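You operate a simulated robot arm through the tools that you are given. There is no shell and no other tool. Be economical: measure what you need, move in short steps, check, and stop when the job is done.

The job below is to be done with a simulated two-armed robot. You get a single attempt, and the scene is never put back.

## Task
Hold the low grey tote on the layout bench top steady with one hand and put the orange capped block in it with the other.
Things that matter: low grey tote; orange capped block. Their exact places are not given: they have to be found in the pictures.

Only the result counts: the job must be done as asked and must still hold three seconds after the hand-in. Knocking over, shifting, dropping, spilling or breaking anything else fails it.

## Robot
Two 7-joint arms with two-finger parallel grippers on one trunk, on a base that drives. Base frame: it is fixed to the floor where the robot stands at the start and does not move with it; the origin is under the middle of the robot, x ahead of it, y to its left, z up; the surface under the hand at the start is at about z = 870. Units: mm, degrees, N and s.
The left shoulder is at the start at [20, 138, 1225], the right one opposite. With the tool pointing down near the work surface each hand reaches from about 100 to 500 mm from the robot's upright axis, wherever it stands, measured 20 degrees to its own side. Payload 1.57 kg a hand.
The tool frame of a hand sits at the grasp point between the pads (the TCP): z along the fingers, y along the line on which they close. The tips reach 30 mm beyond it. Largest opening 80 mm; finger width 17, thickness 12; the body of the gripper, 40 by 82 mm, starts 80 mm behind the TCP.
Orientation is that of the tool frame in the base frame, as a unit quaternion [w, x, y, z]. With the fingers straight down and closing along the base's y, the tool's x points along the base's -x, its y along +y and its z along -z.

## Interface
- The arms move only by the tool move_arm. It takes "left_moves", "right_moves" or both (then of equal length, played together; a hand with none holds still); each is one flat list of numbers, 7 for each row, row after row: the shift along the tool's x, y, z in mm, then the turn, a rotation vector about the tool's x, y, z in degrees, then the opening, from 0 (shut) to 1 (fully open). In form: [tx, ty, tz, wx, wy, wz, grip, tx, ty, tz, wx, wy, wz, grip, ...]. A call has 1 to 12 rows; each row is the pose to reach, as a shift and turn from the pose commanded when the call began, along the tool's axes at that moment. A row lasts 0.2 s, in which the tool goes at most 50 mm and 8.6 degrees; a call with a longer step from one row to the next is refused whole, and so is a gripper value outside its range. A pose out of reach is approached as far as the arm can. The call stops where the force on the tool passes 40 N (or 10 N more than at its start, if that is more) or the arm is blocked; 0.2 s more then pass. The fingers move at their own pace (about 45 mm/s each) and stop on an object; they squeeze with about 42 N. The grip force told is the motor's: it shows also when the fingers shut on nothing. Time passes only in rows, and 0.2 s behind the last, so rows that repeat a pose let the fingers close. It gives the time, the measured TCP pose, the force on the tool (base axes), the opening and the grip force at its end, in the units of the frame above (readings bear some noise), with the torque about the TCP (base axes, N m) and any sound that the robot's microphone picked up.
- Cameras (640 x 400 px; columns grow to the right, rows downward): "scene" is now at [184.7, 33.8, 1153.6]; the picture's right is [0.39, -0.92, 0.00], its down [-0.11, -0.05, -0.99] and it looks along [0.91, 0.39, -0.12] (base axes); focal length 214 px, centre (320, 200). "left" rides on the left gripper at [72, 7, -122] in its tool frame; the picture's right is [-0.09, 1.00, 0.00], its down [-0.84, -0.08, -0.54] and it looks along [-0.54, -0.05, 0.84] (tool axes); focal length 238 px, centre (320, 200). "right" rides on the right gripper at [72, -7, -122] in its tool frame; the picture's right is [0.09, 1.00, 0.00], its down [-0.84, 0.08, -0.54] and it looks along [-0.54, 0.05, 0.84] (tool axes); focal length 238 px, centre (320, 200).
- snapshot(camera): a new picture of that camera. It takes no simulated time.
- raise_lower(by): slides the trunk up (or, below 0, down) by that many mm; the arms and the scene camera ride with it, the base frame stays. It gives what a move gives, with no picture.
- drive_base(legs): drives the robot by 1 to 6 legs, each [ahead, left, turn to the left] in mm, mm and degrees, along the robot's own axes; the way and the turn of a leg run together, so that a leg with both is an arc; at most 1500 mm and 180 degrees a leg. The arms and the cameras ride along, it lands a little off, and it stops where it bumps. It gives what a move gives.
- turn_head(pan, tilt): turns the head with the scene camera to pan (to the left, within 60 degrees either way) and tilt (down, from -29 to 69), counted from straight ahead of the robot. It gives what a move gives.
- pixel_to_xyz(camera, pixels): for up to 12 pixels [column, row] of the newest picture of that camera ("zoom" is the newest enlarged one), the place [x, y, z] in the base frame of the surface seen there, good to about 2 mm. It takes no simulated time.
- enlarge(camera, box): a new picture of the part [left, top, right, bottom] of that camera's present view, enlarged. It takes no simulated time.
- finish_job(): hands the job in; it is judged then, once.

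Work in short steps. Measure before you move; look again where a grasp or a placing could have gone wrong, and mend it. You have 80 turns and 78 pictures in all, those below and enlarged ones among them. Open the grippers and draw the arms clear of the work before you hand the job in, unless the task says otherwise; then end with one line.

The tools are called after "Call:" by a JSON object that holds its "api" and its "payload". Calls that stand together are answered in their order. move_arm: Moves the arms, as the interface text tells. Its arguments: {"type":"object","properties":{"left_moves":{"type":"array"},"right_moves":{"type":"array"}},"required":[]} The other tools are called the same way: raise_lower (by) slides the trunk up or down; drive_base (legs) drives the base; turn_head (pan, tilt) turns the head that bears the scene camera; snapshot (camera) takes a picture; pixel_to_xyz (camera, pixels) gives the place of the surface under pixels of a picture; enlarge (camera, box) takes an enlarged picture of a part of a camera's view; finish_job () hands the job in.

At the start:

```text
t: 0.0
left_tcp_pos: [332.4, 320.0, 1109.8]
left_ee_rot: [-0.027, -0.008, 1.0, 0.003]
left_ft_force: [-0.6, -0.4, 0.0]
left_moment: [0.01, 0.01, -0.01]
left_width: 80.2
left_grasp_force: 0.1
right_tcp_pos: [337.2, -32.0, 1113.6]
right_ee_rot: [-0.068, 0.001, 0.998, -0.001]
right_ft_force: [1.0, -0.7, 0.0]
right_moment: [0.01, -0.02, -0.02]
right_width: 79.9
right_grasp_force: 0.0
trunk travel left (down, up): [-600.0, 640.0]
robot x, y, heading: [0.1, 2.3, -0.0]
head pan, tilt: [23.0, 6.8]
```

scene: 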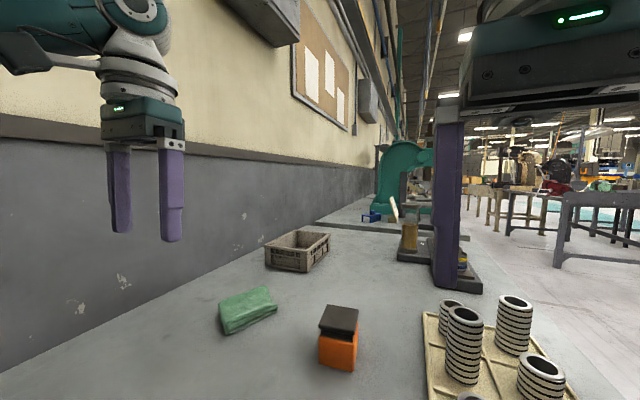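
right: 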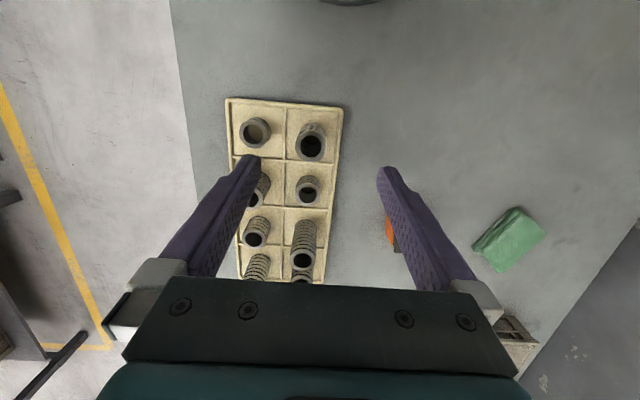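
left: 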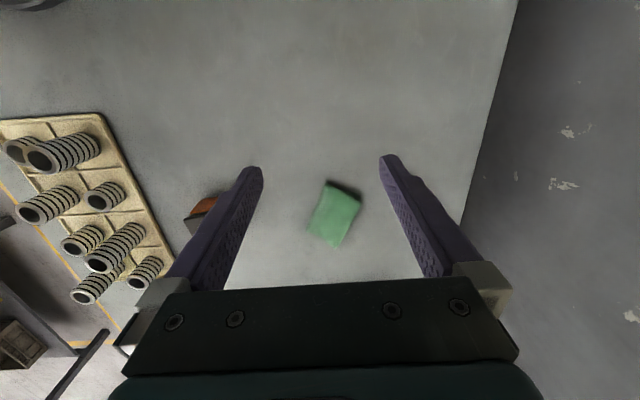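

The scene shows the tote around (297,250) and the orange block with dark cap at (338,335). I measure points on both.

Call:
{"api": "pixel_to_xyz", "payload": {"camera": "scene", "pixels": [[266, 246], [304, 253], [330, 236], [292, 231], [300, 272], [297, 245], [338, 316], [336, 355], [322, 326], [354, 330], [357, 310], [330, 306]]}}

Call:
{"api": "enlarge", "payload": {"camera": "scene", "box": [200, 200, 400, 400]}}

```text
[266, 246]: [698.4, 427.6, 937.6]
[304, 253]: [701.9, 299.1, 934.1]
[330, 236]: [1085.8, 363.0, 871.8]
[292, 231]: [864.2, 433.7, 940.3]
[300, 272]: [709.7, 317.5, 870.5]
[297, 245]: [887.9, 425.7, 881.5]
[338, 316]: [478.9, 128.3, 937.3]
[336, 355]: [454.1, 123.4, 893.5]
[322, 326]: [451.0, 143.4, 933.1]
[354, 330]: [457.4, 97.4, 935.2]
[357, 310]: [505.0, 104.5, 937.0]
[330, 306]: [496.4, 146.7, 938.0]
```

```text
2.00 times, centred on (300, 300) of scene
```

zoom: 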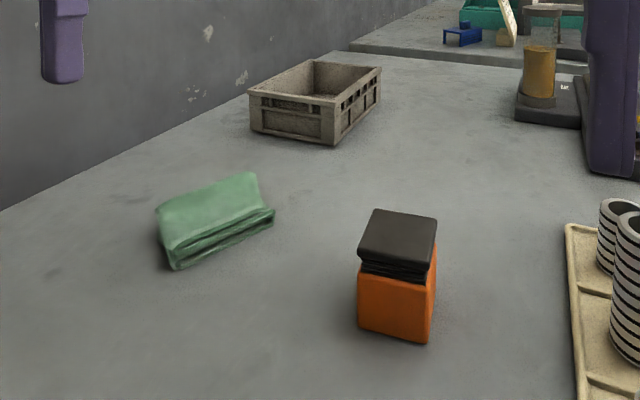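

Tote: x from about 700, y 299–433, rim 938. It is beyond reach, so I'll need to drive. I look down for the bench's near edge.

Call:
{"api": "turn_head", "payload": {"pan": 20, "tilt": 55}}

Call:
{"api": "snapshot", "payload": {"camera": "scene"}}

Call:
{"api": "pixel_to_xyz", "payload": {"camera": "right", "pixels": [[340, 2], [190, 100], [175, 20], [100, 50], [210, 260], [238, 278], [325, 283], [230, 100], [345, 108], [520, 350], [400, 20]]}}

```text
t: 1.2
left_tcp_pos: [330.8, 318.9, 1108.4]
left_ee_rot: [-0.03, -0.009, 1.0, 0.002]
left_ft_force: [-0.8, 1.2, -0.1]
left_moment: [0.04, 0.0, -0.01]
left_width: 79.9
left_grasp_force: 0.0
right_tcp_pos: [335.5, -31.9, 1112.9]
right_ee_rot: [-0.068, 0.003, 0.998, 0.0]
right_ft_force: [0.2, -0.5, -0.6]
right_moment: [0.02, -0.03, -0.03]
right_width: 79.9
right_grasp_force: 0.1
trunk travel left (down, up): [-600.0, 640.0]
robot x, y, heading: [-1.3, 0.5, -0.0]
head pan, tilt: [20.0, 55.0]
```

```text
73 pictures are left
```

scene: 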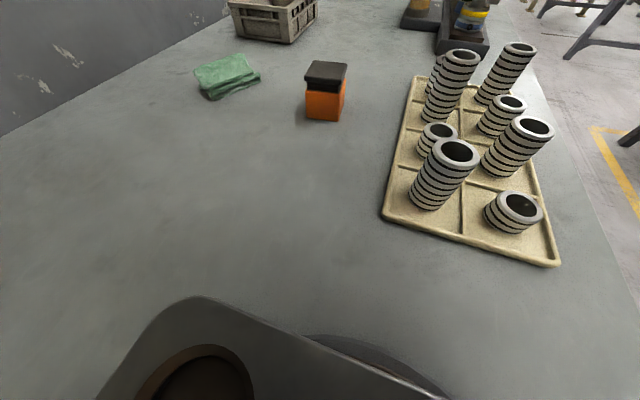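

```text
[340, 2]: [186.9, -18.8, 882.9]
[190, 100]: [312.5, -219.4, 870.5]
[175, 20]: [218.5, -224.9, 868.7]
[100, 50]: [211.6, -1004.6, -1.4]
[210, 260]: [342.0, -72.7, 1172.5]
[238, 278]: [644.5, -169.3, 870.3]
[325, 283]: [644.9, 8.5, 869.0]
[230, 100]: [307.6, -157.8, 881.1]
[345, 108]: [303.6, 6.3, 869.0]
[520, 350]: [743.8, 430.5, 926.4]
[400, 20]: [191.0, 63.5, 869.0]
```

Call:
{"api": "pixel_to_xyz", "payload": {"camera": "scene", "pixels": [[20, 395], [635, 395], [180, 310], [320, 345], [420, 385], [240, 375], [235, 2], [318, 10], [450, 50], [300, 5], [610, 300], [20, 180]]}}

Call:
{"api": "turn_head", "payload": {"pan": 60, "tilt": 60}}

Call:
{"api": "snapshot", "payload": {"camera": "scene"}}

```text
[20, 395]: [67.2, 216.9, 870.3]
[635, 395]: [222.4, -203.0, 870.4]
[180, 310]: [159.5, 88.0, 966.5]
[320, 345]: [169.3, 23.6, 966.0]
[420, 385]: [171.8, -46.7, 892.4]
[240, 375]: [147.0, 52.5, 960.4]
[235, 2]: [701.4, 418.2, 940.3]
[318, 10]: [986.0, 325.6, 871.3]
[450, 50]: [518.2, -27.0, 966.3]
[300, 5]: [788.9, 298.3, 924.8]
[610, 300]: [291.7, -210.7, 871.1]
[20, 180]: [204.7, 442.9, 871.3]
```

```text
t: 2.2
left_tcp_pos: [331.3, 320.7, 1108.3]
left_ee_rot: [-0.03, -0.01, 1.0, 0.002]
left_ft_force: [-0.5, 1.1, 0.6]
left_moment: [0.01, 0.02, -0.03]
left_width: 80.2
left_grasp_force: 0.1
right_tcp_pos: [336.0, -32.3, 1112.5]
right_ee_rot: [-0.069, 0.002, 0.998, 0.0]
right_ft_force: [0.3, 0.3, -0.2]
right_moment: [0.0, -0.01, 0.0]
right_width: 79.9
right_grasp_force: 0.0
trunk travel left (down, up): [-600.0, 640.0]
robot x, y, heading: [-1.2, -1.4, 0.4]
head pan, tilt: [60.0, 60.0]
```

```text
72 pictures are left
```

scene: 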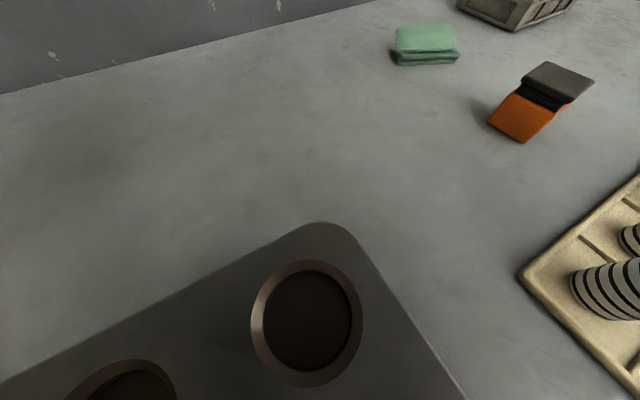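

The bench surface surrounds the robot's body. I measure the body's outline, the cloth and tote to plan the drive.

Call:
{"api": "pixel_to_xyz", "payload": {"camera": "scene", "pixels": [[330, 225], [10, 380], [200, 280], [440, 370], [460, 395], [400, 65], [457, 63], [428, 28], [10, 95], [510, 31], [520, 275], [10, 350]]}}

Call:
{"api": "turn_head", "payload": {"pan": -50, "tilt": 60}}

Call:
{"api": "snapshot", "payload": {"camera": "scene"}}

```text
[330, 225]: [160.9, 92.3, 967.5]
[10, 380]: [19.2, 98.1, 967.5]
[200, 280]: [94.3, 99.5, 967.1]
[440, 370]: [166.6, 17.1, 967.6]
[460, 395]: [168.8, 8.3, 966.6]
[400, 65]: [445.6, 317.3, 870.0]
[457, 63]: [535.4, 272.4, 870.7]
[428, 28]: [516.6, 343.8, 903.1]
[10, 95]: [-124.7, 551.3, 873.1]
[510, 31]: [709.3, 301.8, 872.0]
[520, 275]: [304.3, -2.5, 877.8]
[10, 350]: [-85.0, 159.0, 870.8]
```

```text
t: 4.1
left_tcp_pos: [329.9, 320.3, 1108.6]
left_ee_rot: [-0.03, -0.009, 1.0, 0.003]
left_ft_force: [0.6, 0.4, 0.1]
left_moment: [-0.02, -0.04, -0.01]
left_width: 80.0
left_grasp_force: 0.0
right_tcp_pos: [336.3, -31.9, 1112.3]
right_ee_rot: [-0.069, 0.003, 0.998, -0.001]
right_ft_force: [-0.1, 0.4, 0.2]
right_moment: [-0.03, -0.04, -0.01]
right_width: 80.0
right_grasp_force: 0.0
trunk travel left (down, up): [-600.0, 640.0]
robot x, y, heading: [-0.9, 2.0, 0.0]
head pan, tilt: [-50.0, 60.0]
```

```text
71 pictures are left
```

scene: 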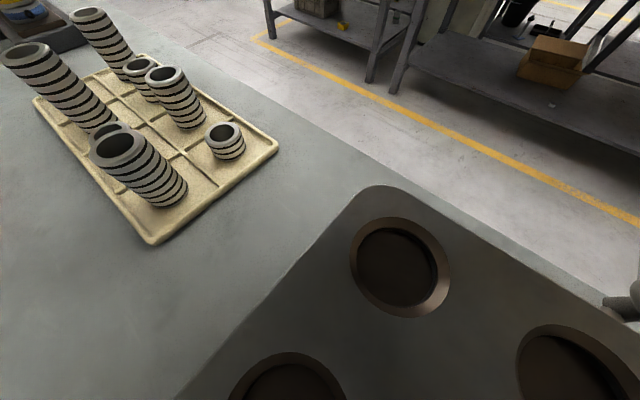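

Plan: left hand takes the block, right hand holds the tote. The corridor between tray (y<6) and cloth (y>272) fits the body, so I drive left 135 and then ahead 90 to reach the block.

Call:
{"api": "drive_base", "payload": {"legs": [[0, 135, 0], [90, 0, 0]]}}

Call:
{"api": "turn_head", "payload": {"pan": 10, "tilt": 45}}

Call:
{"api": "snapshot", "payload": {"camera": "scene"}}

Call:
{"api": "snapshot", "payload": {"camera": "left"}}

```text
t: 6.1
left_tcp_pos: [423.2, 454.3, 1108.2]
left_ee_rot: [-0.03, -0.007, 1.0, 0.003]
left_ft_force: [0.2, -0.1, 0.1]
left_moment: [-0.05, 0.0, 0.0]
left_width: 79.8
left_grasp_force: 0.0
right_tcp_pos: [425.2, 102.5, 1113.0]
right_ee_rot: [-0.069, 0.004, 0.998, 0.0]
right_ft_force: [-0.7, -0.6, 0.0]
right_moment: [0.0, 0.03, -0.01]
right_width: 79.7
right_grasp_force: 0.2
trunk travel left (down, up): [-600.0, 640.0]
robot x, y, heading: [89.4, 131.6, -0.4]
head pan, tilt: [-50.0, 60.0]
```

```text
t: 7.4
left_tcp_pos: [423.0, 455.3, 1109.1]
left_ee_rot: [-0.031, -0.007, 0.999, 0.003]
left_ft_force: [0.2, -0.7, 0.4]
left_moment: [0.02, 0.02, -0.01]
left_width: 80.0
left_grasp_force: 0.2
right_tcp_pos: [423.9, 102.7, 1112.4]
right_ee_rot: [-0.07, 0.004, 0.998, 0.0]
right_ft_force: [0.4, 0.1, 0.3]
right_moment: [0.02, 0.01, 0.01]
right_width: 79.9
right_grasp_force: 0.0
trunk travel left (down, up): [-600.0, 640.0]
robot x, y, heading: [88.2, 134.9, -0.2]
head pan, tilt: [10.0, 45.0]
```

```text
70 pictures are left
```

scene: 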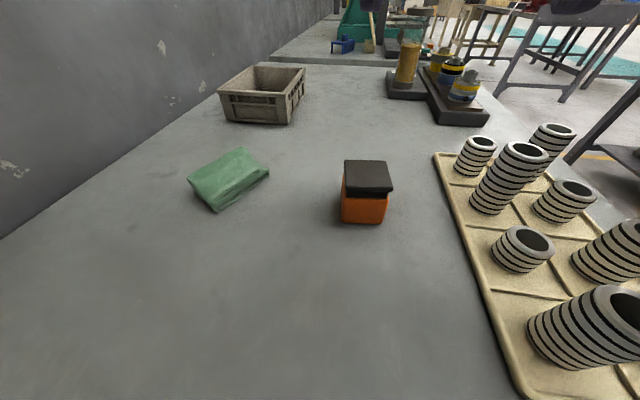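

```text
69 pictures are left
```

left: 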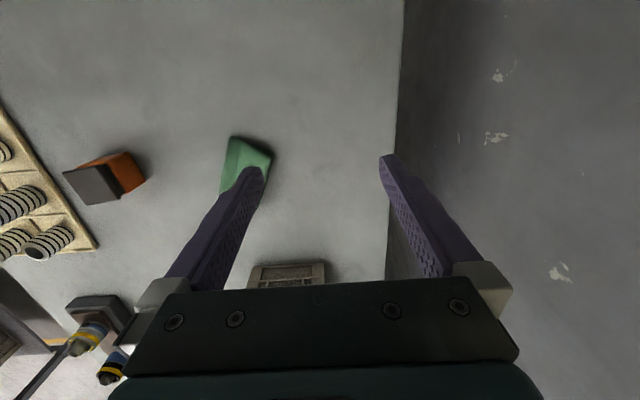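

Driving works. I enlarge and measure the block and tote from here.

Call:
{"api": "enlarge", "payload": {"camera": "scene", "box": [200, 50, 420, 240]}}

Call:
{"api": "pixel_to_xyz", "payload": {"camera": "scene", "pixels": [[347, 193], [391, 190], [386, 163], [347, 163], [219, 93], [289, 96], [303, 69], [255, 66], [256, 85], [298, 85], [190, 181], [267, 172]]}}

```text
2.11 times, centred on (310, 145) of scene
```

zoom: 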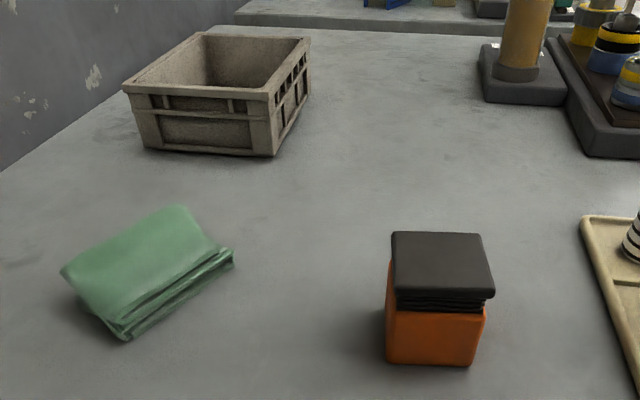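

```text
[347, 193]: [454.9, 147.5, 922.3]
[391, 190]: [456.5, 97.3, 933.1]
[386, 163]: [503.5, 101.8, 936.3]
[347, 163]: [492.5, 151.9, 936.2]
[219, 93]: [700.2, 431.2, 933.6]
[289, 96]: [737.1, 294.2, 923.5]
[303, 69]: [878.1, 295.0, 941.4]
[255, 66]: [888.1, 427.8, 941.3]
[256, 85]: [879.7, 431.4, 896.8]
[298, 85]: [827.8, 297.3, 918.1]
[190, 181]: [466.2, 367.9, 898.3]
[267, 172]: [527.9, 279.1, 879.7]
```

Call:
{"api": "pixel_to_xyz", "payload": {"camera": "zoom", "pixels": [[387, 358], [473, 362], [484, 318], [387, 270], [388, 315], [398, 288], [493, 288], [480, 236], [395, 236], [397, 303], [482, 308], [440, 335]]}}

Call:
{"api": "enlarge", "payload": {"camera": "scene", "box": [320, 140, 420, 240]}}

```text
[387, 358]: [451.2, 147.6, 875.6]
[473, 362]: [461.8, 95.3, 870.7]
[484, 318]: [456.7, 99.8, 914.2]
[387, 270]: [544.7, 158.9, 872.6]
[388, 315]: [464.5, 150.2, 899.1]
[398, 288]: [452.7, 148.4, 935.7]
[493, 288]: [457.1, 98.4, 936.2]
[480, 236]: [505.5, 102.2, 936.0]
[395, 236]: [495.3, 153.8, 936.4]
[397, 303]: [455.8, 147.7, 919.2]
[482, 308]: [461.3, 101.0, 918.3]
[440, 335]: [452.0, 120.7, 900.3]
```

```text
4.00 times, centred on (370, 190) of scene
```

zoom: 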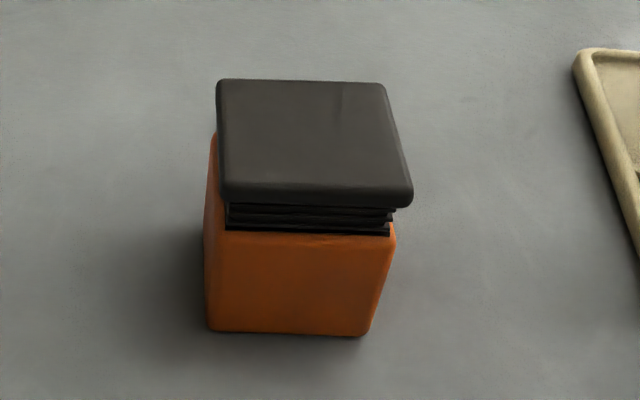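

The block's top is centred at about (477,124), yaw about +5°, top 936. I move the right hand aside to its right and bring the left hand above the block, staying high.

Call:
{"api": "move_arm", "payload": {"left_moves": [0, 0, 0, 0, 0, 0, 1, -8, -45, 0, 0, -1, -1, 1, -16, -90, 0, 0, -2, -2, 1, -24, -135, 0, 0, -3, -3, 1, -32, -180, 0, 0, -3.4, -4.1, 1, -40, -225, 0, 0, -3.4, -4.1, 1, -48, -270, 0, 0, -3.4, -4.1, 1, -54, -305, 0, 0, -3.4, -4.1, 1, -57, -332, -3, 0, -3.4, -4.1, 1, -57, -332, -3, 0, -3.4, -4.1, 1], "right_moves": [0, -45, 0, 0, 0, 0, 1, 0, -90, 0, 0, 0, 0, 1, 0, -135, 0, 0, 0, 0, 1, 0, -180, 0, 0, 0, 0, 1, 0, -200, 0, 0, 0, 0, 1, 0, -200, 0, 0, 0, 0, 1, 0, -200, 0, 0, 0, 0, 1, 0, -200, 0, 0, 0, 0, 1, 0, -200, 0, 0, 0, 0, 1, 0, -200, 0, 0, 0, 0, 1]}}

Call:
{"api": "snapshot", "payload": {"camera": "left"}}

Call:
{"api": "snapshot", "payload": {"camera": "scene"}}

```text
t: 9.6
left_tcp_pos: [482.3, 124.7, 1107.4]
left_ee_rot: [-0.001, -0.044, 0.999, 0.003]
left_ft_force: [-0.5, 0.5, 0.6]
left_moment: [-0.01, 0.02, 0.03]
left_width: 80.2
left_grasp_force: 0.1
right_tcp_pos: [417.4, -96.1, 1101.6]
right_ee_rot: [-0.089, 0.001, 0.996, -0.006]
right_ft_force: [0.0, 0.7, -0.5]
right_moment: [0.0, 0.0, 0.02]
right_width: 79.9
right_grasp_force: 0.1
trunk travel left (down, up): [-600.0, 640.0]
robot x, y, heading: [87.8, 135.4, -0.3]
head pan, tilt: [10.0, 45.0]
```

```text
66 pictures are left
```

left: 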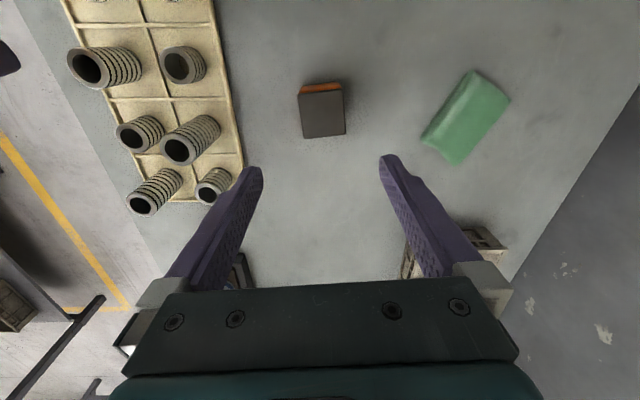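

```text
65 pictures are left
```

scene: 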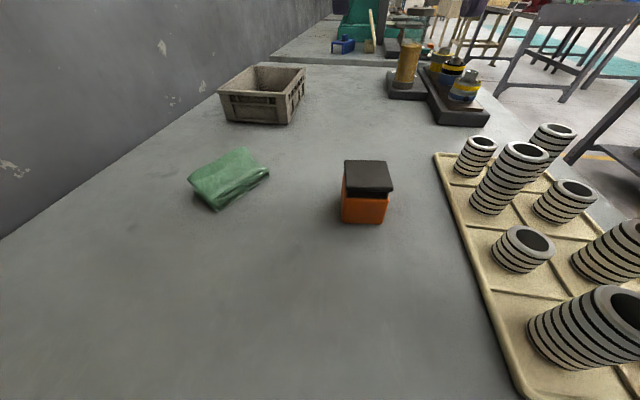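

The block's cap shows at (322,112) in the left view; I verify its corners there.

Call:
{"api": "pixel_to_xyz", "payload": {"camera": "left", "pixels": [[302, 97], [340, 93], [344, 132], [305, 135], [322, 114], [303, 86], [337, 84]]}}

```text
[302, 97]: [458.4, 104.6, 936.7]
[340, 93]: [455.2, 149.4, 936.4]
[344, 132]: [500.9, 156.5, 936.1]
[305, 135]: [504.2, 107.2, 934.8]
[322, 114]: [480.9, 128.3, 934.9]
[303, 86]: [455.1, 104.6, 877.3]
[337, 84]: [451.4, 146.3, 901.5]
```

Centre is (479,127). I correct by a few mm and go straight down to z≈908, watching force.

Call:
{"api": "move_arm", "payload": {"left_moves": [3, 3, 40, 0, 0, 0, 1, 3, 3, 80, 0, 0, 0, 1, 3, 3, 115, 0, 0, 0, 1, 3, 3, 140, 0, 0, 0, 1, 3, 3, 160, 0, 0, 0, 1, 3, 3, 180, 0, 0, 0, 1, 3, 3, 199, 0, 0, 0, 1, 3, 3, 199, 0, 0, 0, 1]}}

Call:
{"api": "snapshot", "payload": {"camera": "scene"}}

Call:
{"api": "snapshot", "payload": {"camera": "left"}}

```text
t: 11.4
left_tcp_pos: [480.5, 126.9, 909.0]
left_ee_rot: [0.001, -0.043, 0.999, 0.003]
left_ft_force: [-0.4, 0.2, 0.7]
left_moment: [-0.01, 0.02, 0.02]
left_width: 79.8
left_grasp_force: 0.0
right_tcp_pos: [417.0, -97.3, 1101.2]
right_ee_rot: [-0.089, 0.005, 0.996, -0.006]
right_ft_force: [0.3, 0.9, 0.6]
right_moment: [-0.01, 0.01, 0.02]
right_width: 79.8
right_grasp_force: 0.0
trunk travel left (down, up): [-600.0, 640.0]
robot x, y, heading: [93.8, 138.2, -0.3]
head pan, tilt: [10.0, 45.0]
```

```text
64 pictures are left
```

scene: 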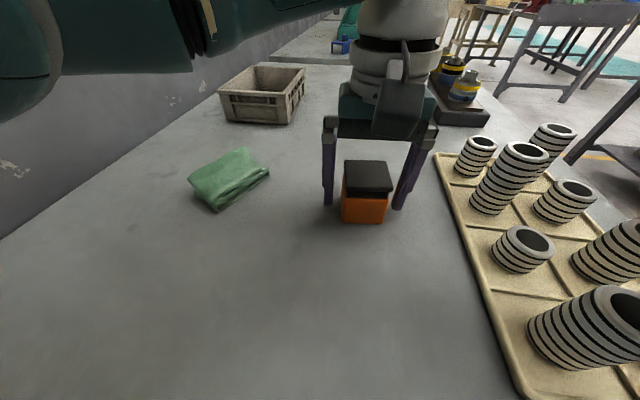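

```text
63 pictures are left
```

left: 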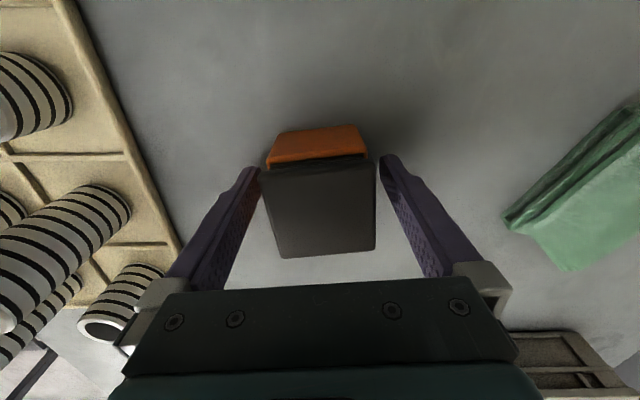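

The block sits between the fingers. I close on it.

Call:
{"api": "move_arm", "payload": {"left_moves": [0, 0, 0, 0, 0, 0, 0.6, 0, 0, 0, 0, 0, 0, 0.4, 0, 0, 0, 0, 0, 0, 0.2, 0, 0, 0, 0, 0, 0, 0, 0, 0, 0, 0, 0, 0, 0, 0, 0, 0, 0, 0, 0, 0]}}

Call:
{"api": "snapshot", "payload": {"camera": "left"}}

```text
t: 12.8
left_tcp_pos: [479.3, 129.2, 908.4]
left_ee_rot: [0.0, -0.043, 0.999, 0.003]
left_ft_force: [0.1, 1.2, 0.2]
left_moment: [0.0, -0.03, 0.04]
left_width: 53.8
left_grasp_force: 42.0
right_tcp_pos: [417.6, -96.9, 1100.9]
right_ee_rot: [-0.089, 0.007, 0.996, -0.006]
right_ft_force: [-0.2, 0.0, 0.2]
right_moment: [0.0, 0.01, -0.04]
right_width: 80.1
right_grasp_force: 0.0
trunk travel left (down, up): [-600.0, 640.0]
robot x, y, heading: [94.5, 138.6, -0.1]
head pan, tilt: [10.0, 45.0]
```

```text
62 pictures are left
```

left: 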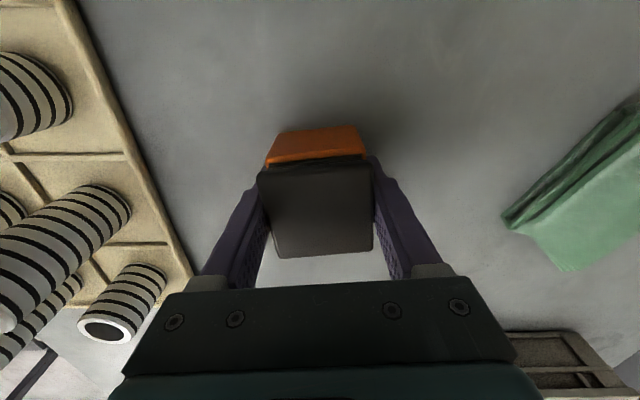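

It holds at 53.8 mm with 42 N. I lift straight up.

Call:
{"api": "move_arm", "payload": {"left_moves": [0, 0, -10, 0, 0, 0, 0, 0, 0, -40, 0, 0, 0, 0, 0, 0, -75, 0, 0, 0, 0, 0, 0, -110, 0, 0, 0, 0, 0, 0, -145, 0, 0, 0, 0, 0, 0, -180, 0, 0, 0, 0, 0, 0, -180, 0, 0, 0, 0]}}

Call:
{"api": "snapshot", "payload": {"camera": "left"}}

```text
t: 14.4
left_tcp_pos: [480.4, 127.3, 1089.4]
left_ee_rot: [-0.001, -0.043, 0.999, 0.004]
left_ft_force: [0.5, 0.6, -1.9]
left_moment: [-0.01, -0.02, -0.01]
left_width: 53.9
left_grasp_force: 42.0
right_tcp_pos: [416.8, -100.4, 1102.1]
right_ee_rot: [-0.089, 0.006, 0.996, -0.005]
right_ft_force: [-0.4, -0.2, 0.4]
right_moment: [-0.01, -0.01, 0.0]
right_width: 80.0
right_grasp_force: 0.0
trunk travel left (down, up): [-600.0, 640.0]
robot x, y, heading: [91.6, 137.8, -0.7]
head pan, tilt: [10.0, 45.0]
```

```text
61 pictures are left
```

left: 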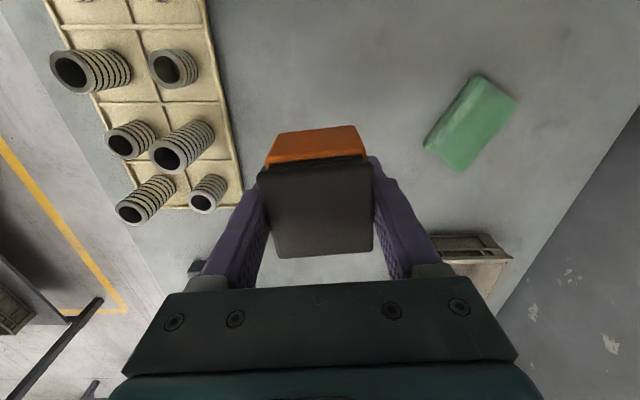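

Block secure. I drive ahead 150 along the corridor first, then check clearances.

Call:
{"api": "drive_base", "payload": {"legs": [[150, 3, 0.5]]}}

Call:
{"api": "turn_head", "payload": {"pan": 10, "tilt": 60}}

Call:
{"api": "snapshot", "payload": {"camera": "scene"}}

```text
t: 15.8
left_tcp_pos: [633.5, 133.4, 1088.8]
left_ee_rot: [0.0, -0.047, 0.999, 0.003]
left_ft_force: [-0.3, 0.0, -2.1]
left_moment: [0.01, 0.02, -0.02]
left_width: 53.8
left_grasp_force: 42.4
right_tcp_pos: [572.6, -93.3, 1101.8]
right_ee_rot: [-0.089, 0.003, 0.996, -0.006]
right_ft_force: [-0.9, 0.1, 0.0]
right_moment: [0.01, 0.01, 0.01]
right_width: 80.1
right_grasp_force: 0.1
trunk travel left (down, up): [-600.0, 640.0]
robot x, y, heading: [243.9, 141.1, 0.4]
head pan, tilt: [10.0, 45.0]
```

```text
t: 16.6
left_tcp_pos: [632.4, 134.3, 1087.8]
left_ee_rot: [0.0, -0.046, 0.999, 0.003]
left_ft_force: [-0.2, 0.4, -2.5]
left_moment: [0.06, -0.02, -0.01]
left_width: 54.1
left_grasp_force: 41.8
right_tcp_pos: [572.0, -93.9, 1099.8]
right_ee_rot: [-0.09, 0.003, 0.996, -0.006]
right_ft_force: [0.0, 0.3, 0.3]
right_moment: [-0.06, 0.04, 0.01]
right_width: 79.9
right_grasp_force: 0.2
trunk travel left (down, up): [-600.0, 640.0]
robot x, y, heading: [241.9, 139.5, 0.4]
head pan, tilt: [10.0, 60.0]
```

```text
60 pictures are left
```

scene: 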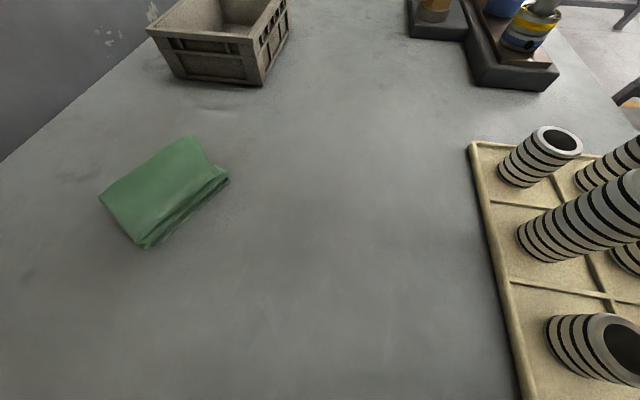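

Call:
{"api": "pixel_to_xyz", "payload": {"camera": "scene", "pixels": [[229, 181], [143, 248], [470, 143], [495, 250], [520, 395], [148, 30], [244, 46], [242, 85], [285, 3], [205, 50], [100, 198]]}}

Call:
{"api": "turn_head", "payload": {"pan": -20, "tilt": 69}}

Call:
{"api": "snapshot", "payload": {"camera": "scene"}}

```text
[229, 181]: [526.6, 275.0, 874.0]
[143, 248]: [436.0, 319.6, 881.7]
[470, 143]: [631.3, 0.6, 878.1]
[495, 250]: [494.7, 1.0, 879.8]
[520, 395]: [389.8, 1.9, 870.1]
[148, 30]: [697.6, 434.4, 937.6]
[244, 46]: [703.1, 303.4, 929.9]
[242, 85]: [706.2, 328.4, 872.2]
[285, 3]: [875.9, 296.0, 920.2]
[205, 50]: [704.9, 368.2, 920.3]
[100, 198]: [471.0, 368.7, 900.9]
```

```text
t: 17.5
left_tcp_pos: [632.8, 133.8, 1089.4]
left_ee_rot: [-0.001, -0.047, 0.999, 0.003]
left_ft_force: [0.1, -0.3, -3.2]
left_moment: [0.0, 0.02, 0.02]
left_width: 53.8
left_grasp_force: 42.1
right_tcp_pos: [572.0, -93.0, 1101.9]
right_ee_rot: [-0.089, 0.003, 0.996, -0.007]
right_ft_force: [0.8, 0.3, -0.2]
right_moment: [0.0, 0.03, 0.0]
right_width: 79.9
right_grasp_force: 0.1
trunk travel left (down, up): [-600.0, 640.0]
robot x, y, heading: [245.8, 138.9, 0.5]
head pan, tilt: [-20.0, 68.8]
```

```text
59 pictures are left
```

scene: 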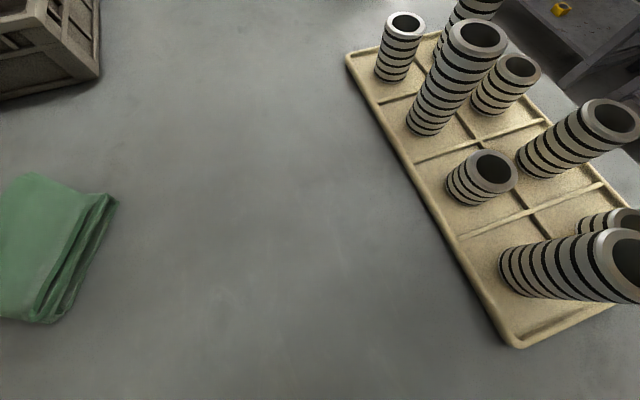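

Call:
{"api": "pixel_to_xyz", "payload": {"camera": "scene", "pixels": [[320, 395], [20, 395], [620, 395], [320, 300], [510, 345]]}}

Call:
{"api": "turn_head", "payload": {"pan": 60, "tilt": 65}}

Call:
{"api": "snapshot", "payload": {"camera": "scene"}}

```text
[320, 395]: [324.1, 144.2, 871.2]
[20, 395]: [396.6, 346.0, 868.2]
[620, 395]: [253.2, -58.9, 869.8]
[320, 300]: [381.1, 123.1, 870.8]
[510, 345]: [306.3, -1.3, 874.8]
```

```text
t: 19.1
left_tcp_pos: [633.9, 133.3, 1089.6]
left_ee_rot: [0.0, -0.047, 0.999, 0.003]
left_ft_force: [1.0, 0.1, -2.4]
left_moment: [0.01, 0.01, 0.05]
left_width: 53.7
left_grasp_force: 42.1
right_tcp_pos: [571.3, -94.1, 1101.1]
right_ee_rot: [-0.089, 0.003, 0.996, -0.006]
right_ft_force: [-0.2, 0.2, -0.5]
right_moment: [0.05, 0.01, 0.01]
right_width: 80.0
right_grasp_force: 0.1
trunk travel left (down, up): [-600.0, 640.0]
robot x, y, heading: [239.9, 137.6, 0.2]
head pan, tilt: [60.0, 65.0]
```

```text
58 pictures are left
```

scene: 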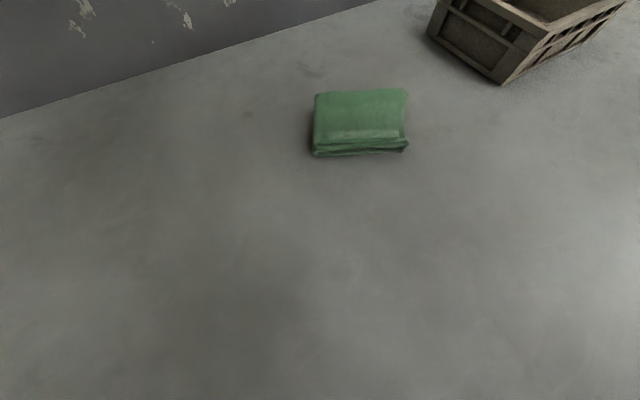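

Nothing of the robot's body is in the way low down (cloth and tray untouched). I drive ahead another 190 mm to bring the tote into reach of both hands.

Call:
{"api": "drive_base", "payload": {"legs": [[190, 12, 0]]}}

Call:
{"api": "turn_head", "payload": {"pan": 30, "tilt": 50}}

Call:
{"api": "snapshot", "payload": {"camera": "scene"}}

Call:
{"api": "snapshot", "payload": {"camera": "left"}}

```text
t: 20.6
left_tcp_pos: [826.5, 150.1, 1089.6]
left_ee_rot: [0.0, -0.051, 0.999, 0.003]
left_ft_force: [0.0, 0.5, -2.2]
left_moment: [0.01, -0.04, 0.02]
left_width: 53.8
left_grasp_force: 41.9
right_tcp_pos: [767.1, -76.1, 1102.2]
right_ee_rot: [-0.09, -0.001, 0.996, -0.006]
right_ft_force: [0.5, -0.8, -0.4]
right_moment: [-0.01, -0.03, -0.01]
right_width: 79.9
right_grasp_force: 0.0
trunk travel left (down, up): [-600.0, 640.0]
robot x, y, heading: [435.5, 154.6, 0.7]
head pan, tilt: [60.0, 65.0]
```

```text
t: 21.6
left_tcp_pos: [827.8, 149.6, 1087.9]
left_ee_rot: [0.0, -0.051, 0.999, 0.003]
left_ft_force: [0.3, 0.3, -2.1]
left_moment: [-0.04, 0.02, 0.02]
left_width: 53.9
left_grasp_force: 42.0
right_tcp_pos: [767.2, -77.7, 1102.1]
right_ee_rot: [-0.091, -0.001, 0.996, -0.006]
right_ft_force: [-0.2, 0.3, -0.1]
right_moment: [0.02, -0.01, -0.02]
right_width: 80.0
right_grasp_force: 0.0
trunk travel left (down, up): [-600.0, 640.0]
robot x, y, heading: [434.6, 152.7, 0.8]
head pan, tilt: [30.0, 50.0]
```

```text
57 pictures are left
```

scene: 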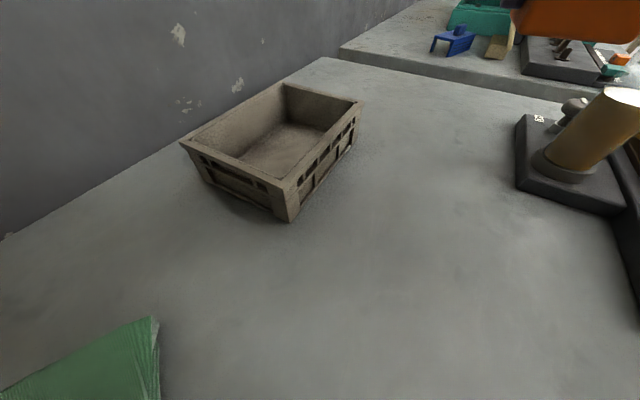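

```text
56 pictures are left
```

left: 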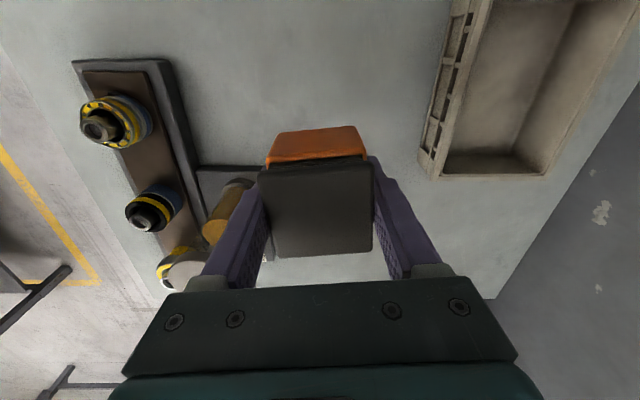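

Both pictures show the tote well. I measure its walls and floor.

Call:
{"api": "enlarge", "payload": {"camera": "scene", "box": [160, 60, 380, 240]}}

Call:
{"api": "pixel_to_xyz", "payload": {"camera": "scene", "pixels": [[283, 83], [363, 102], [287, 190], [180, 143], [280, 155], [290, 130], [240, 160], [300, 181], [325, 150], [345, 123], [318, 147]]}}

Call:
{"api": "pixel_to_xyz", "payload": {"camera": "left", "pixels": [[440, 176], [545, 174], [455, 160], [540, 160], [487, 20], [478, 20], [467, 100], [460, 95], [490, 120], [530, 100], [575, 80], [600, 85]]}}

```text
2.22 times, centred on (270, 150) of scene
```

zoom: 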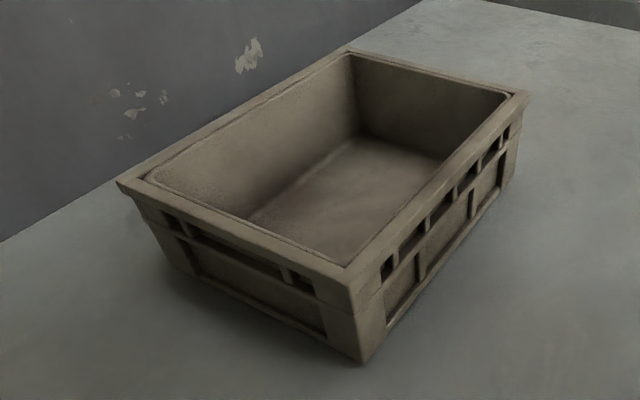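

```text
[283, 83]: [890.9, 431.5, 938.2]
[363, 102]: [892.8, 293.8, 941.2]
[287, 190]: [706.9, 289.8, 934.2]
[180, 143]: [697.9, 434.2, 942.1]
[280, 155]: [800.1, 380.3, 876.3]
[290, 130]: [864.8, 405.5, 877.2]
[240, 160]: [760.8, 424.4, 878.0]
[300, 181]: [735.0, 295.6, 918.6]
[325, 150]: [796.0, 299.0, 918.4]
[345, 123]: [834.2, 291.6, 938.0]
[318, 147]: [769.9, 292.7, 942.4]
```

```text
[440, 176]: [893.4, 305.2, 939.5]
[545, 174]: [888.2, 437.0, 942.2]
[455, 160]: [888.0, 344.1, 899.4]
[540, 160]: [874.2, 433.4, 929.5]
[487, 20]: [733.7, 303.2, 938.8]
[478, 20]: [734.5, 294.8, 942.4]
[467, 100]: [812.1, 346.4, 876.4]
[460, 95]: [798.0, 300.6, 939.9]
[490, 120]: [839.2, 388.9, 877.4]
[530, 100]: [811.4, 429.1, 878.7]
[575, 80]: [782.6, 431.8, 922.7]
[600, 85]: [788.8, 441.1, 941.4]
```

Tote: x 698–893, y 289–438, rim 940, floor 877. I want the right hand on the right wall further forward (x≈835) and the block in the nearer half, so I check the height of the cylinder objects before moving closer.

Call:
{"api": "pixel_to_xyz", "payload": {"camera": "left", "pixels": [[240, 185], [215, 230], [150, 210], [105, 115], [185, 265], [220, 205]]}}

Call:
{"api": "pixel_to_xyz", "payload": {"camera": "scene", "pixels": [[620, 95], [570, 170], [570, 25], [605, 20], [520, 120], [637, 260]]}}

```text
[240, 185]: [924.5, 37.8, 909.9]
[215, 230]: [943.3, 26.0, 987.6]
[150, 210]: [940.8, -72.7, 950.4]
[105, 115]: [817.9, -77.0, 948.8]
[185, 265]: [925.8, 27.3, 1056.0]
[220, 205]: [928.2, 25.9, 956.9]
```

```text
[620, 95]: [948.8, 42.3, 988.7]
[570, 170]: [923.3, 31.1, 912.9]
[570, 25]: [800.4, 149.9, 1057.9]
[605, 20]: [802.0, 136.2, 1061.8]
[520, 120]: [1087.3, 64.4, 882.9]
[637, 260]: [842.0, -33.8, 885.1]
```

I move the left hand with the block high over the tote and square its yaw to the tote.

Call:
{"api": "move_arm", "payload": {"left_moves": [3, 46, 0, 0, 0, 1, 0, 6, 92, 0, 0, 0, 2.5, 0, 9, 138, 0, 0, 0, 4, 0, 12, 184, 0, 0, 0, 5.5, 0, 15, 228, 0, 0, 0, 5.8, 0, 15, 228, 0, 0, 0, 5.8, 0]}}

Call:
{"api": "drive_base", "payload": {"legs": [[45, 0, 0]]}}

Call:
{"api": "snapshot", "payload": {"camera": "scene"}}

```text
t: 23.0
left_tcp_pos: [789.1, 377.3, 1091.7]
left_ee_rot: [-0.001, 0.0, 1.0, 0.004]
left_ft_force: [0.4, 0.7, -2.2]
left_moment: [0.01, 0.01, 0.03]
left_width: 54.0
left_grasp_force: 41.9
right_tcp_pos: [767.5, -77.4, 1101.2]
right_ee_rot: [-0.09, -0.001, 0.996, -0.006]
right_ft_force: [0.5, -0.2, 0.4]
right_moment: [-0.02, 0.03, 0.0]
right_width: 80.0
right_grasp_force: 0.0
trunk travel left (down, up): [-600.0, 640.0]
robot x, y, heading: [438.5, 156.5, 0.8]
head pan, tilt: [30.0, 50.0]
```

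```text
t: 23.9
left_tcp_pos: [833.1, 376.6, 1090.6]
left_ee_rot: [-0.001, 0.0, 1.0, 0.003]
left_ft_force: [0.5, -0.6, -2.9]
left_moment: [0.0, 0.02, 0.01]
left_width: 54.0
left_grasp_force: 41.9
right_tcp_pos: [813.4, -77.6, 1100.6]
right_ee_rot: [-0.09, -0.001, 0.996, -0.007]
right_ft_force: [0.7, 0.8, 0.2]
right_moment: [0.03, 0.01, 0.08]
right_width: 80.0
right_grasp_force: 0.1
trunk travel left (down, up): [-600.0, 640.0]
robot x, y, heading: [477.4, 150.4, 0.6]
head pan, tilt: [30.0, 50.0]
```

```text
54 pictures are left
```

scene: 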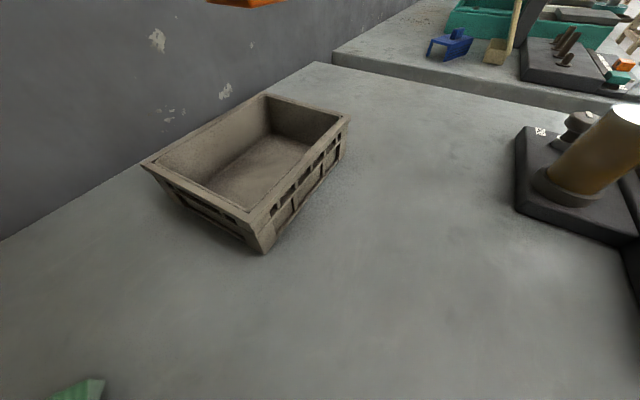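

I pull the left hand back to x≈745 and bring the right hand, straightened, above the tote's right wall at (835,297).

Call:
{"api": "move_arm", "payload": {"left_moves": [44, 0, 0, 0, 0, 0, 0, 88, 0, 0, 0, 0, 0, 0, 88, 0, 0, 0, 0, 0, 0, 88, 0, 0, 0, 0, 0, 0, 88, 0, 0, 0, 0, 0, 0, 88, 0, 0, 0, 0, 0, 0, 88, 0, 0, 0, 0, 0, 0, 88, 0, 0, 0, 0, 0, 0, 88, 0, 0, 0, 0, 0, 0, 88, 0, 0, 0, 0, 0, 0], "right_moves": [0, 0, 0, 0, 0, 0, 1, -3, 47, 0, 0, -2, 0, 1, -6, 94, -1, 0, -4, 0, 1, -9, 141, -1, 0, -6, 0, 1, -12, 188, -2, 0, -8, 0, 1, -15, 235, -2, 0, -10, 0, 1, -18, 282, -3, 0, -10.3, 0, 1, -20, 329, -4, 0, -10.3, 0, 1, -22, 372, -4, 0, -10.3, 0, 1, -22, 372, -4, 0, -10.3, 0, 1]}}

Call:
{"api": "snapshot", "payload": {"camera": "right"}}

Call:
{"api": "snapshot", "payload": {"camera": "left"}}

```text
t: 24.6
left_tcp_pos: [725.4, 385.6, 1059.9]
left_ee_rot: [-0.078, 0.0, 0.996, 0.038]
left_ft_force: [0.4, -0.5, -3.8]
left_moment: [0.01, 0.01, 0.01]
left_width: 53.6
left_grasp_force: 42.4
right_tcp_pos: [816.8, -10.5, 1098.6]
right_ee_rot: [-0.064, 0.0, 0.998, -0.006]
right_ft_force: [0.6, -0.3, -0.7]
right_moment: [0.04, 0.0, 0.05]
right_width: 79.9
right_grasp_force: 0.1
trunk travel left (down, up): [-600.0, 640.0]
robot x, y, heading: [479.7, 159.0, 0.5]
head pan, tilt: [30.0, 50.0]
stopped in row 3 (left hand): the arm was blocked; the commanded pose is now the measured one
```

```text
53 pictures are left
```

right: 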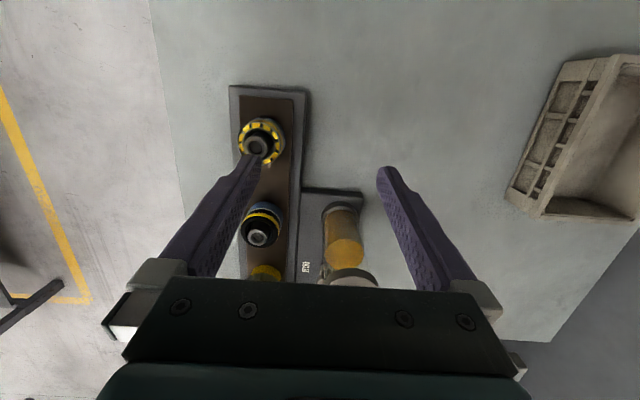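

```text
52 pictures are left
```

left: 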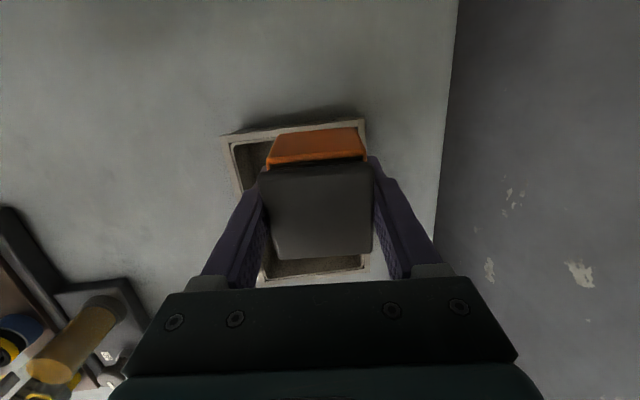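

The left arm got blocked while pulling back (no tool force): perhaps its elbow against the wall. I look at it with the scene camera.

Call:
{"api": "turn_head", "payload": {"pan": 60, "tilt": 0}}

Call:
{"api": "snapshot", "payload": {"camera": "scene"}}

Call:
{"api": "pixel_to_xyz", "payload": {"camera": "scene", "pixels": [[20, 200], [100, 200], [200, 200], [320, 200], [420, 200], [500, 200], [320, 60], [420, 60], [320, 320]]}}

```text
t: 25.8
left_tcp_pos: [725.8, 385.3, 1059.4]
left_ee_rot: [-0.078, 0.001, 0.996, 0.039]
left_ft_force: [-0.8, -0.7, -3.2]
left_moment: [0.01, 0.03, 0.0]
left_width: 53.7
left_grasp_force: 42.1
right_tcp_pos: [818.1, -10.1, 1098.8]
right_ee_rot: [-0.064, -0.001, 0.998, -0.007]
right_ft_force: [-0.3, 0.0, 0.2]
right_moment: [0.0, 0.01, 0.04]
right_width: 80.0
right_grasp_force: 0.0
trunk travel left (down, up): [-600.0, 640.0]
robot x, y, heading: [481.0, 154.5, 0.9]
head pan, tilt: [60.0, 0.0]
```

```text
51 pictures are left
```

scene: 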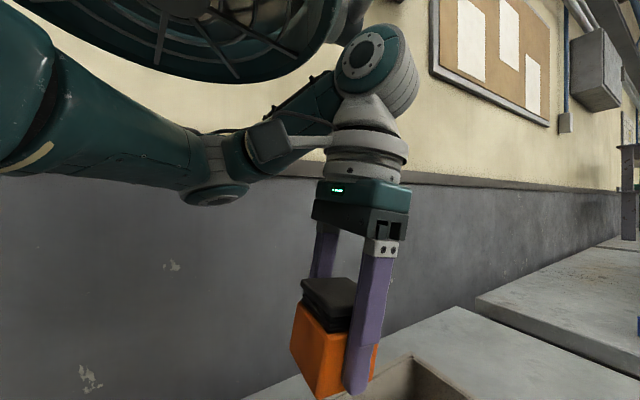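

```text
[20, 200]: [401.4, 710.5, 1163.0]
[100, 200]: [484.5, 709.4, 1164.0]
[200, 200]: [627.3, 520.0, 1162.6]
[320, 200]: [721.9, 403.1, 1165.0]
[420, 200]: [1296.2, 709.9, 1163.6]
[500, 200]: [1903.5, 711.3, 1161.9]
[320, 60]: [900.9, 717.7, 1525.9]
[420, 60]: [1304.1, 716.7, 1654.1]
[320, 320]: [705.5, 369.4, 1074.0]
```

Call:
{"api": "pixel_to_xyz", "payload": {"camera": "scene", "pixels": [[250, 60], [340, 20], [100, 50], [375, 60], [300, 120], [30, 100], [170, 160], [210, 190]]}}

```text
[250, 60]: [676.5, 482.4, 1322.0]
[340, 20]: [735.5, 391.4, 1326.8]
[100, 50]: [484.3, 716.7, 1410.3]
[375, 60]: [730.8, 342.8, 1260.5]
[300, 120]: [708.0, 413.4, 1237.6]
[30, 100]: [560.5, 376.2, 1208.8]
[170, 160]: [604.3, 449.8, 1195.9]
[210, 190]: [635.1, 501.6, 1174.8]
```

Call:
{"api": "turn_head", "payload": {"pan": 50, "tilt": -29}}

Call:
{"api": "snapshot", "payload": {"camera": "scene"}}

Call:
{"api": "pixel_to_xyz", "payload": {"camera": "scene", "pixels": [[100, 100], [200, 100], [300, 100], [400, 100], [100, 220], [200, 220], [300, 220], [400, 220], [300, 300], [200, 300]]}}

```text
t: 26.7
left_tcp_pos: [725.0, 386.5, 1059.0]
left_ee_rot: [-0.077, 0.001, 0.996, 0.04]
left_ft_force: [0.1, -0.4, -2.8]
left_moment: [0.01, 0.0, -0.02]
left_width: 53.7
left_grasp_force: 41.8
right_tcp_pos: [817.4, -10.1, 1100.7]
right_ee_rot: [-0.064, -0.001, 0.998, -0.007]
right_ft_force: [-0.9, -0.3, -0.2]
right_moment: [-0.03, 0.05, -0.02]
right_width: 79.9
right_grasp_force: 0.0
trunk travel left (down, up): [-600.0, 640.0]
robot x, y, heading: [480.1, 155.7, 0.6]
head pan, tilt: [50.0, -28.6]
```

```text
50 pictures are left
```

scene: 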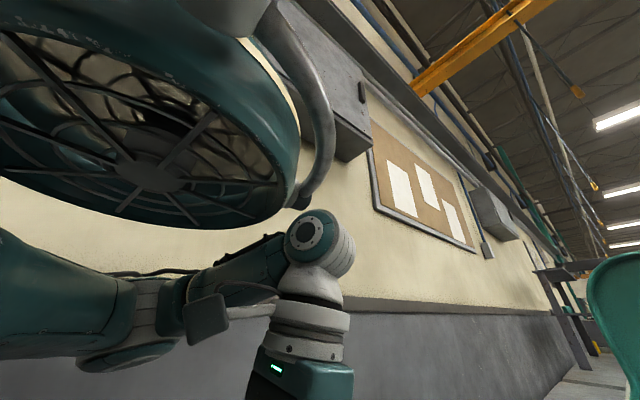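

```text
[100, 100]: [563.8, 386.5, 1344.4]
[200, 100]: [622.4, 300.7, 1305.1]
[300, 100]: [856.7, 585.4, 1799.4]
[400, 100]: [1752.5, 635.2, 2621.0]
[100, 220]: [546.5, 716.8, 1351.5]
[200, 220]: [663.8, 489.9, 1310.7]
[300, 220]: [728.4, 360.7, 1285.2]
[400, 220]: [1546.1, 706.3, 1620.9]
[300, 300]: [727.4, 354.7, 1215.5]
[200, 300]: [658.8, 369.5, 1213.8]
```

A fan hanging over the bench (z≥~1285, x≈540–740) blocked the left wrist. I move the left hand forward from beneath it, straightening the tool, and then lower the trunk 55 mm for clearance.

Call:
{"api": "move_arm", "payload": {"left_moves": [-30.4, -3, 0.2, 1, -2, 0, 0, -60, -5, -4.5, 3, -5, 0, 0, -84, -8, -13.3, 4.6, -9, 0, 0, -84, -8, -13.3, 4.6, -9, 0, 0]}}

Call:
{"api": "raise_lower", "payload": {"by": -55}}

Call:
{"api": "snapshot", "payload": {"camera": "scene"}}

Call:
{"api": "snapshot", "payload": {"camera": "left"}}

```text
t: 27.7
left_tcp_pos: [812.5, 376.2, 1060.3]
left_ee_rot: [0.001, 0.0, 1.0, -0.002]
left_ft_force: [0.8, -0.3, -2.0]
left_moment: [0.0, 0.01, -0.03]
left_width: 53.6
left_grasp_force: 42.5
right_tcp_pos: [817.1, -8.9, 1099.0]
right_ee_rot: [-0.064, -0.001, 0.998, -0.006]
right_ft_force: [0.6, -1.0, -0.2]
right_moment: [-0.02, 0.0, -0.03]
right_width: 79.8
right_grasp_force: 0.0
trunk travel left (down, up): [-600.0, 640.0]
robot x, y, heading: [480.7, 151.5, 0.8]
head pan, tilt: [50.0, -28.6]
```

```text
t: 28.7
left_tcp_pos: [811.7, 376.1, 1005.5]
left_ee_rot: [0.002, 0.0, 1.0, -0.001]
left_ft_force: [-0.3, 0.2, -2.3]
left_moment: [-0.01, -0.02, -0.02]
left_width: 53.6
left_grasp_force: 42.0
right_tcp_pos: [817.5, -9.6, 1045.0]
right_ee_rot: [-0.064, -0.002, 0.998, -0.006]
right_ft_force: [-0.1, -1.6, -0.3]
right_moment: [0.01, 0.02, -0.01]
right_width: 79.9
right_grasp_force: 0.1
trunk travel left (down, up): [-545.0, 695.0]
robot x, y, heading: [480.5, 153.1, 0.9]
head pan, tilt: [50.0, -28.6]
```

```text
49 pictures are left
```

scene: 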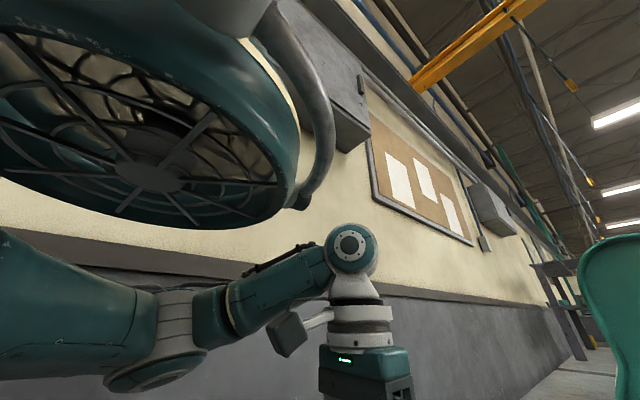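

```text
48 pictures are left
```

left: 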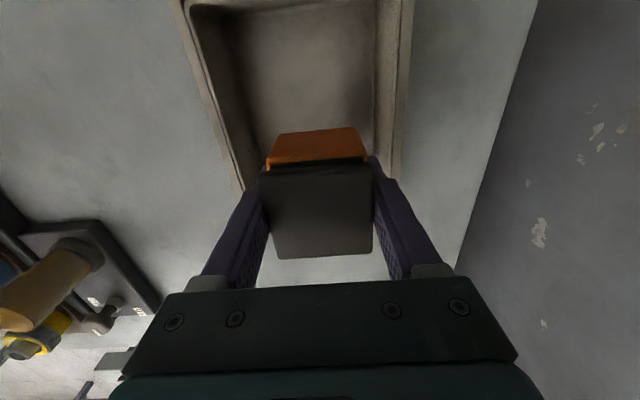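

The fan kept the same place in the picture though the trunk sank 55 mm; I measure whether it rides with the robot.

Call:
{"api": "pixel_to_xyz", "payload": {"camera": "scene", "pixels": [[100, 100], [200, 100], [200, 220], [150, 175], [270, 200], [320, 100], [230, 20], [340, 150], [60, 20], [20, 160]]}}

Call:
{"api": "turn_head", "payload": {"pan": 20, "tilt": -29}}

Call:
{"api": "snapshot", "payload": {"camera": "scene"}}

```text
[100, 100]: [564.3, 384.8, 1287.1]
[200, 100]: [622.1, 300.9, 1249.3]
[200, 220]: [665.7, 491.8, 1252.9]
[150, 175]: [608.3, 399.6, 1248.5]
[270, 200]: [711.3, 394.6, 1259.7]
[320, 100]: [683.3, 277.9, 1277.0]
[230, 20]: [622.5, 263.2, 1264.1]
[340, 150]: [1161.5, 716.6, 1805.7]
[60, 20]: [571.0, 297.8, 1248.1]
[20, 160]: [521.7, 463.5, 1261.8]
```

```text
t: 29.6
left_tcp_pos: [813.2, 375.6, 1005.3]
left_ee_rot: [0.001, 0.0, 1.0, -0.002]
left_ft_force: [0.2, 0.2, -2.8]
left_moment: [-0.02, 0.04, -0.02]
left_width: 53.5
left_grasp_force: 42.1
right_tcp_pos: [818.0, -9.3, 1044.2]
right_ee_rot: [-0.064, -0.002, 0.998, -0.006]
right_ft_force: [-0.2, -0.4, -0.2]
right_moment: [0.01, -0.03, -0.01]
right_width: 79.8
right_grasp_force: 0.1
trunk travel left (down, up): [-545.0, 695.0]
robot x, y, heading: [482.3, 153.0, 0.7]
head pan, tilt: [20.0, -28.6]
```

```text
47 pictures are left
```

scene: 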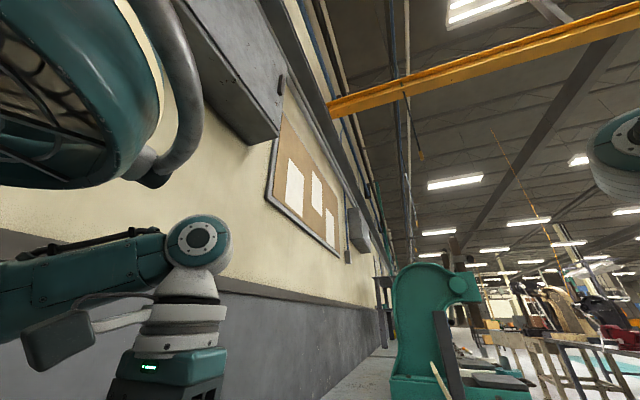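

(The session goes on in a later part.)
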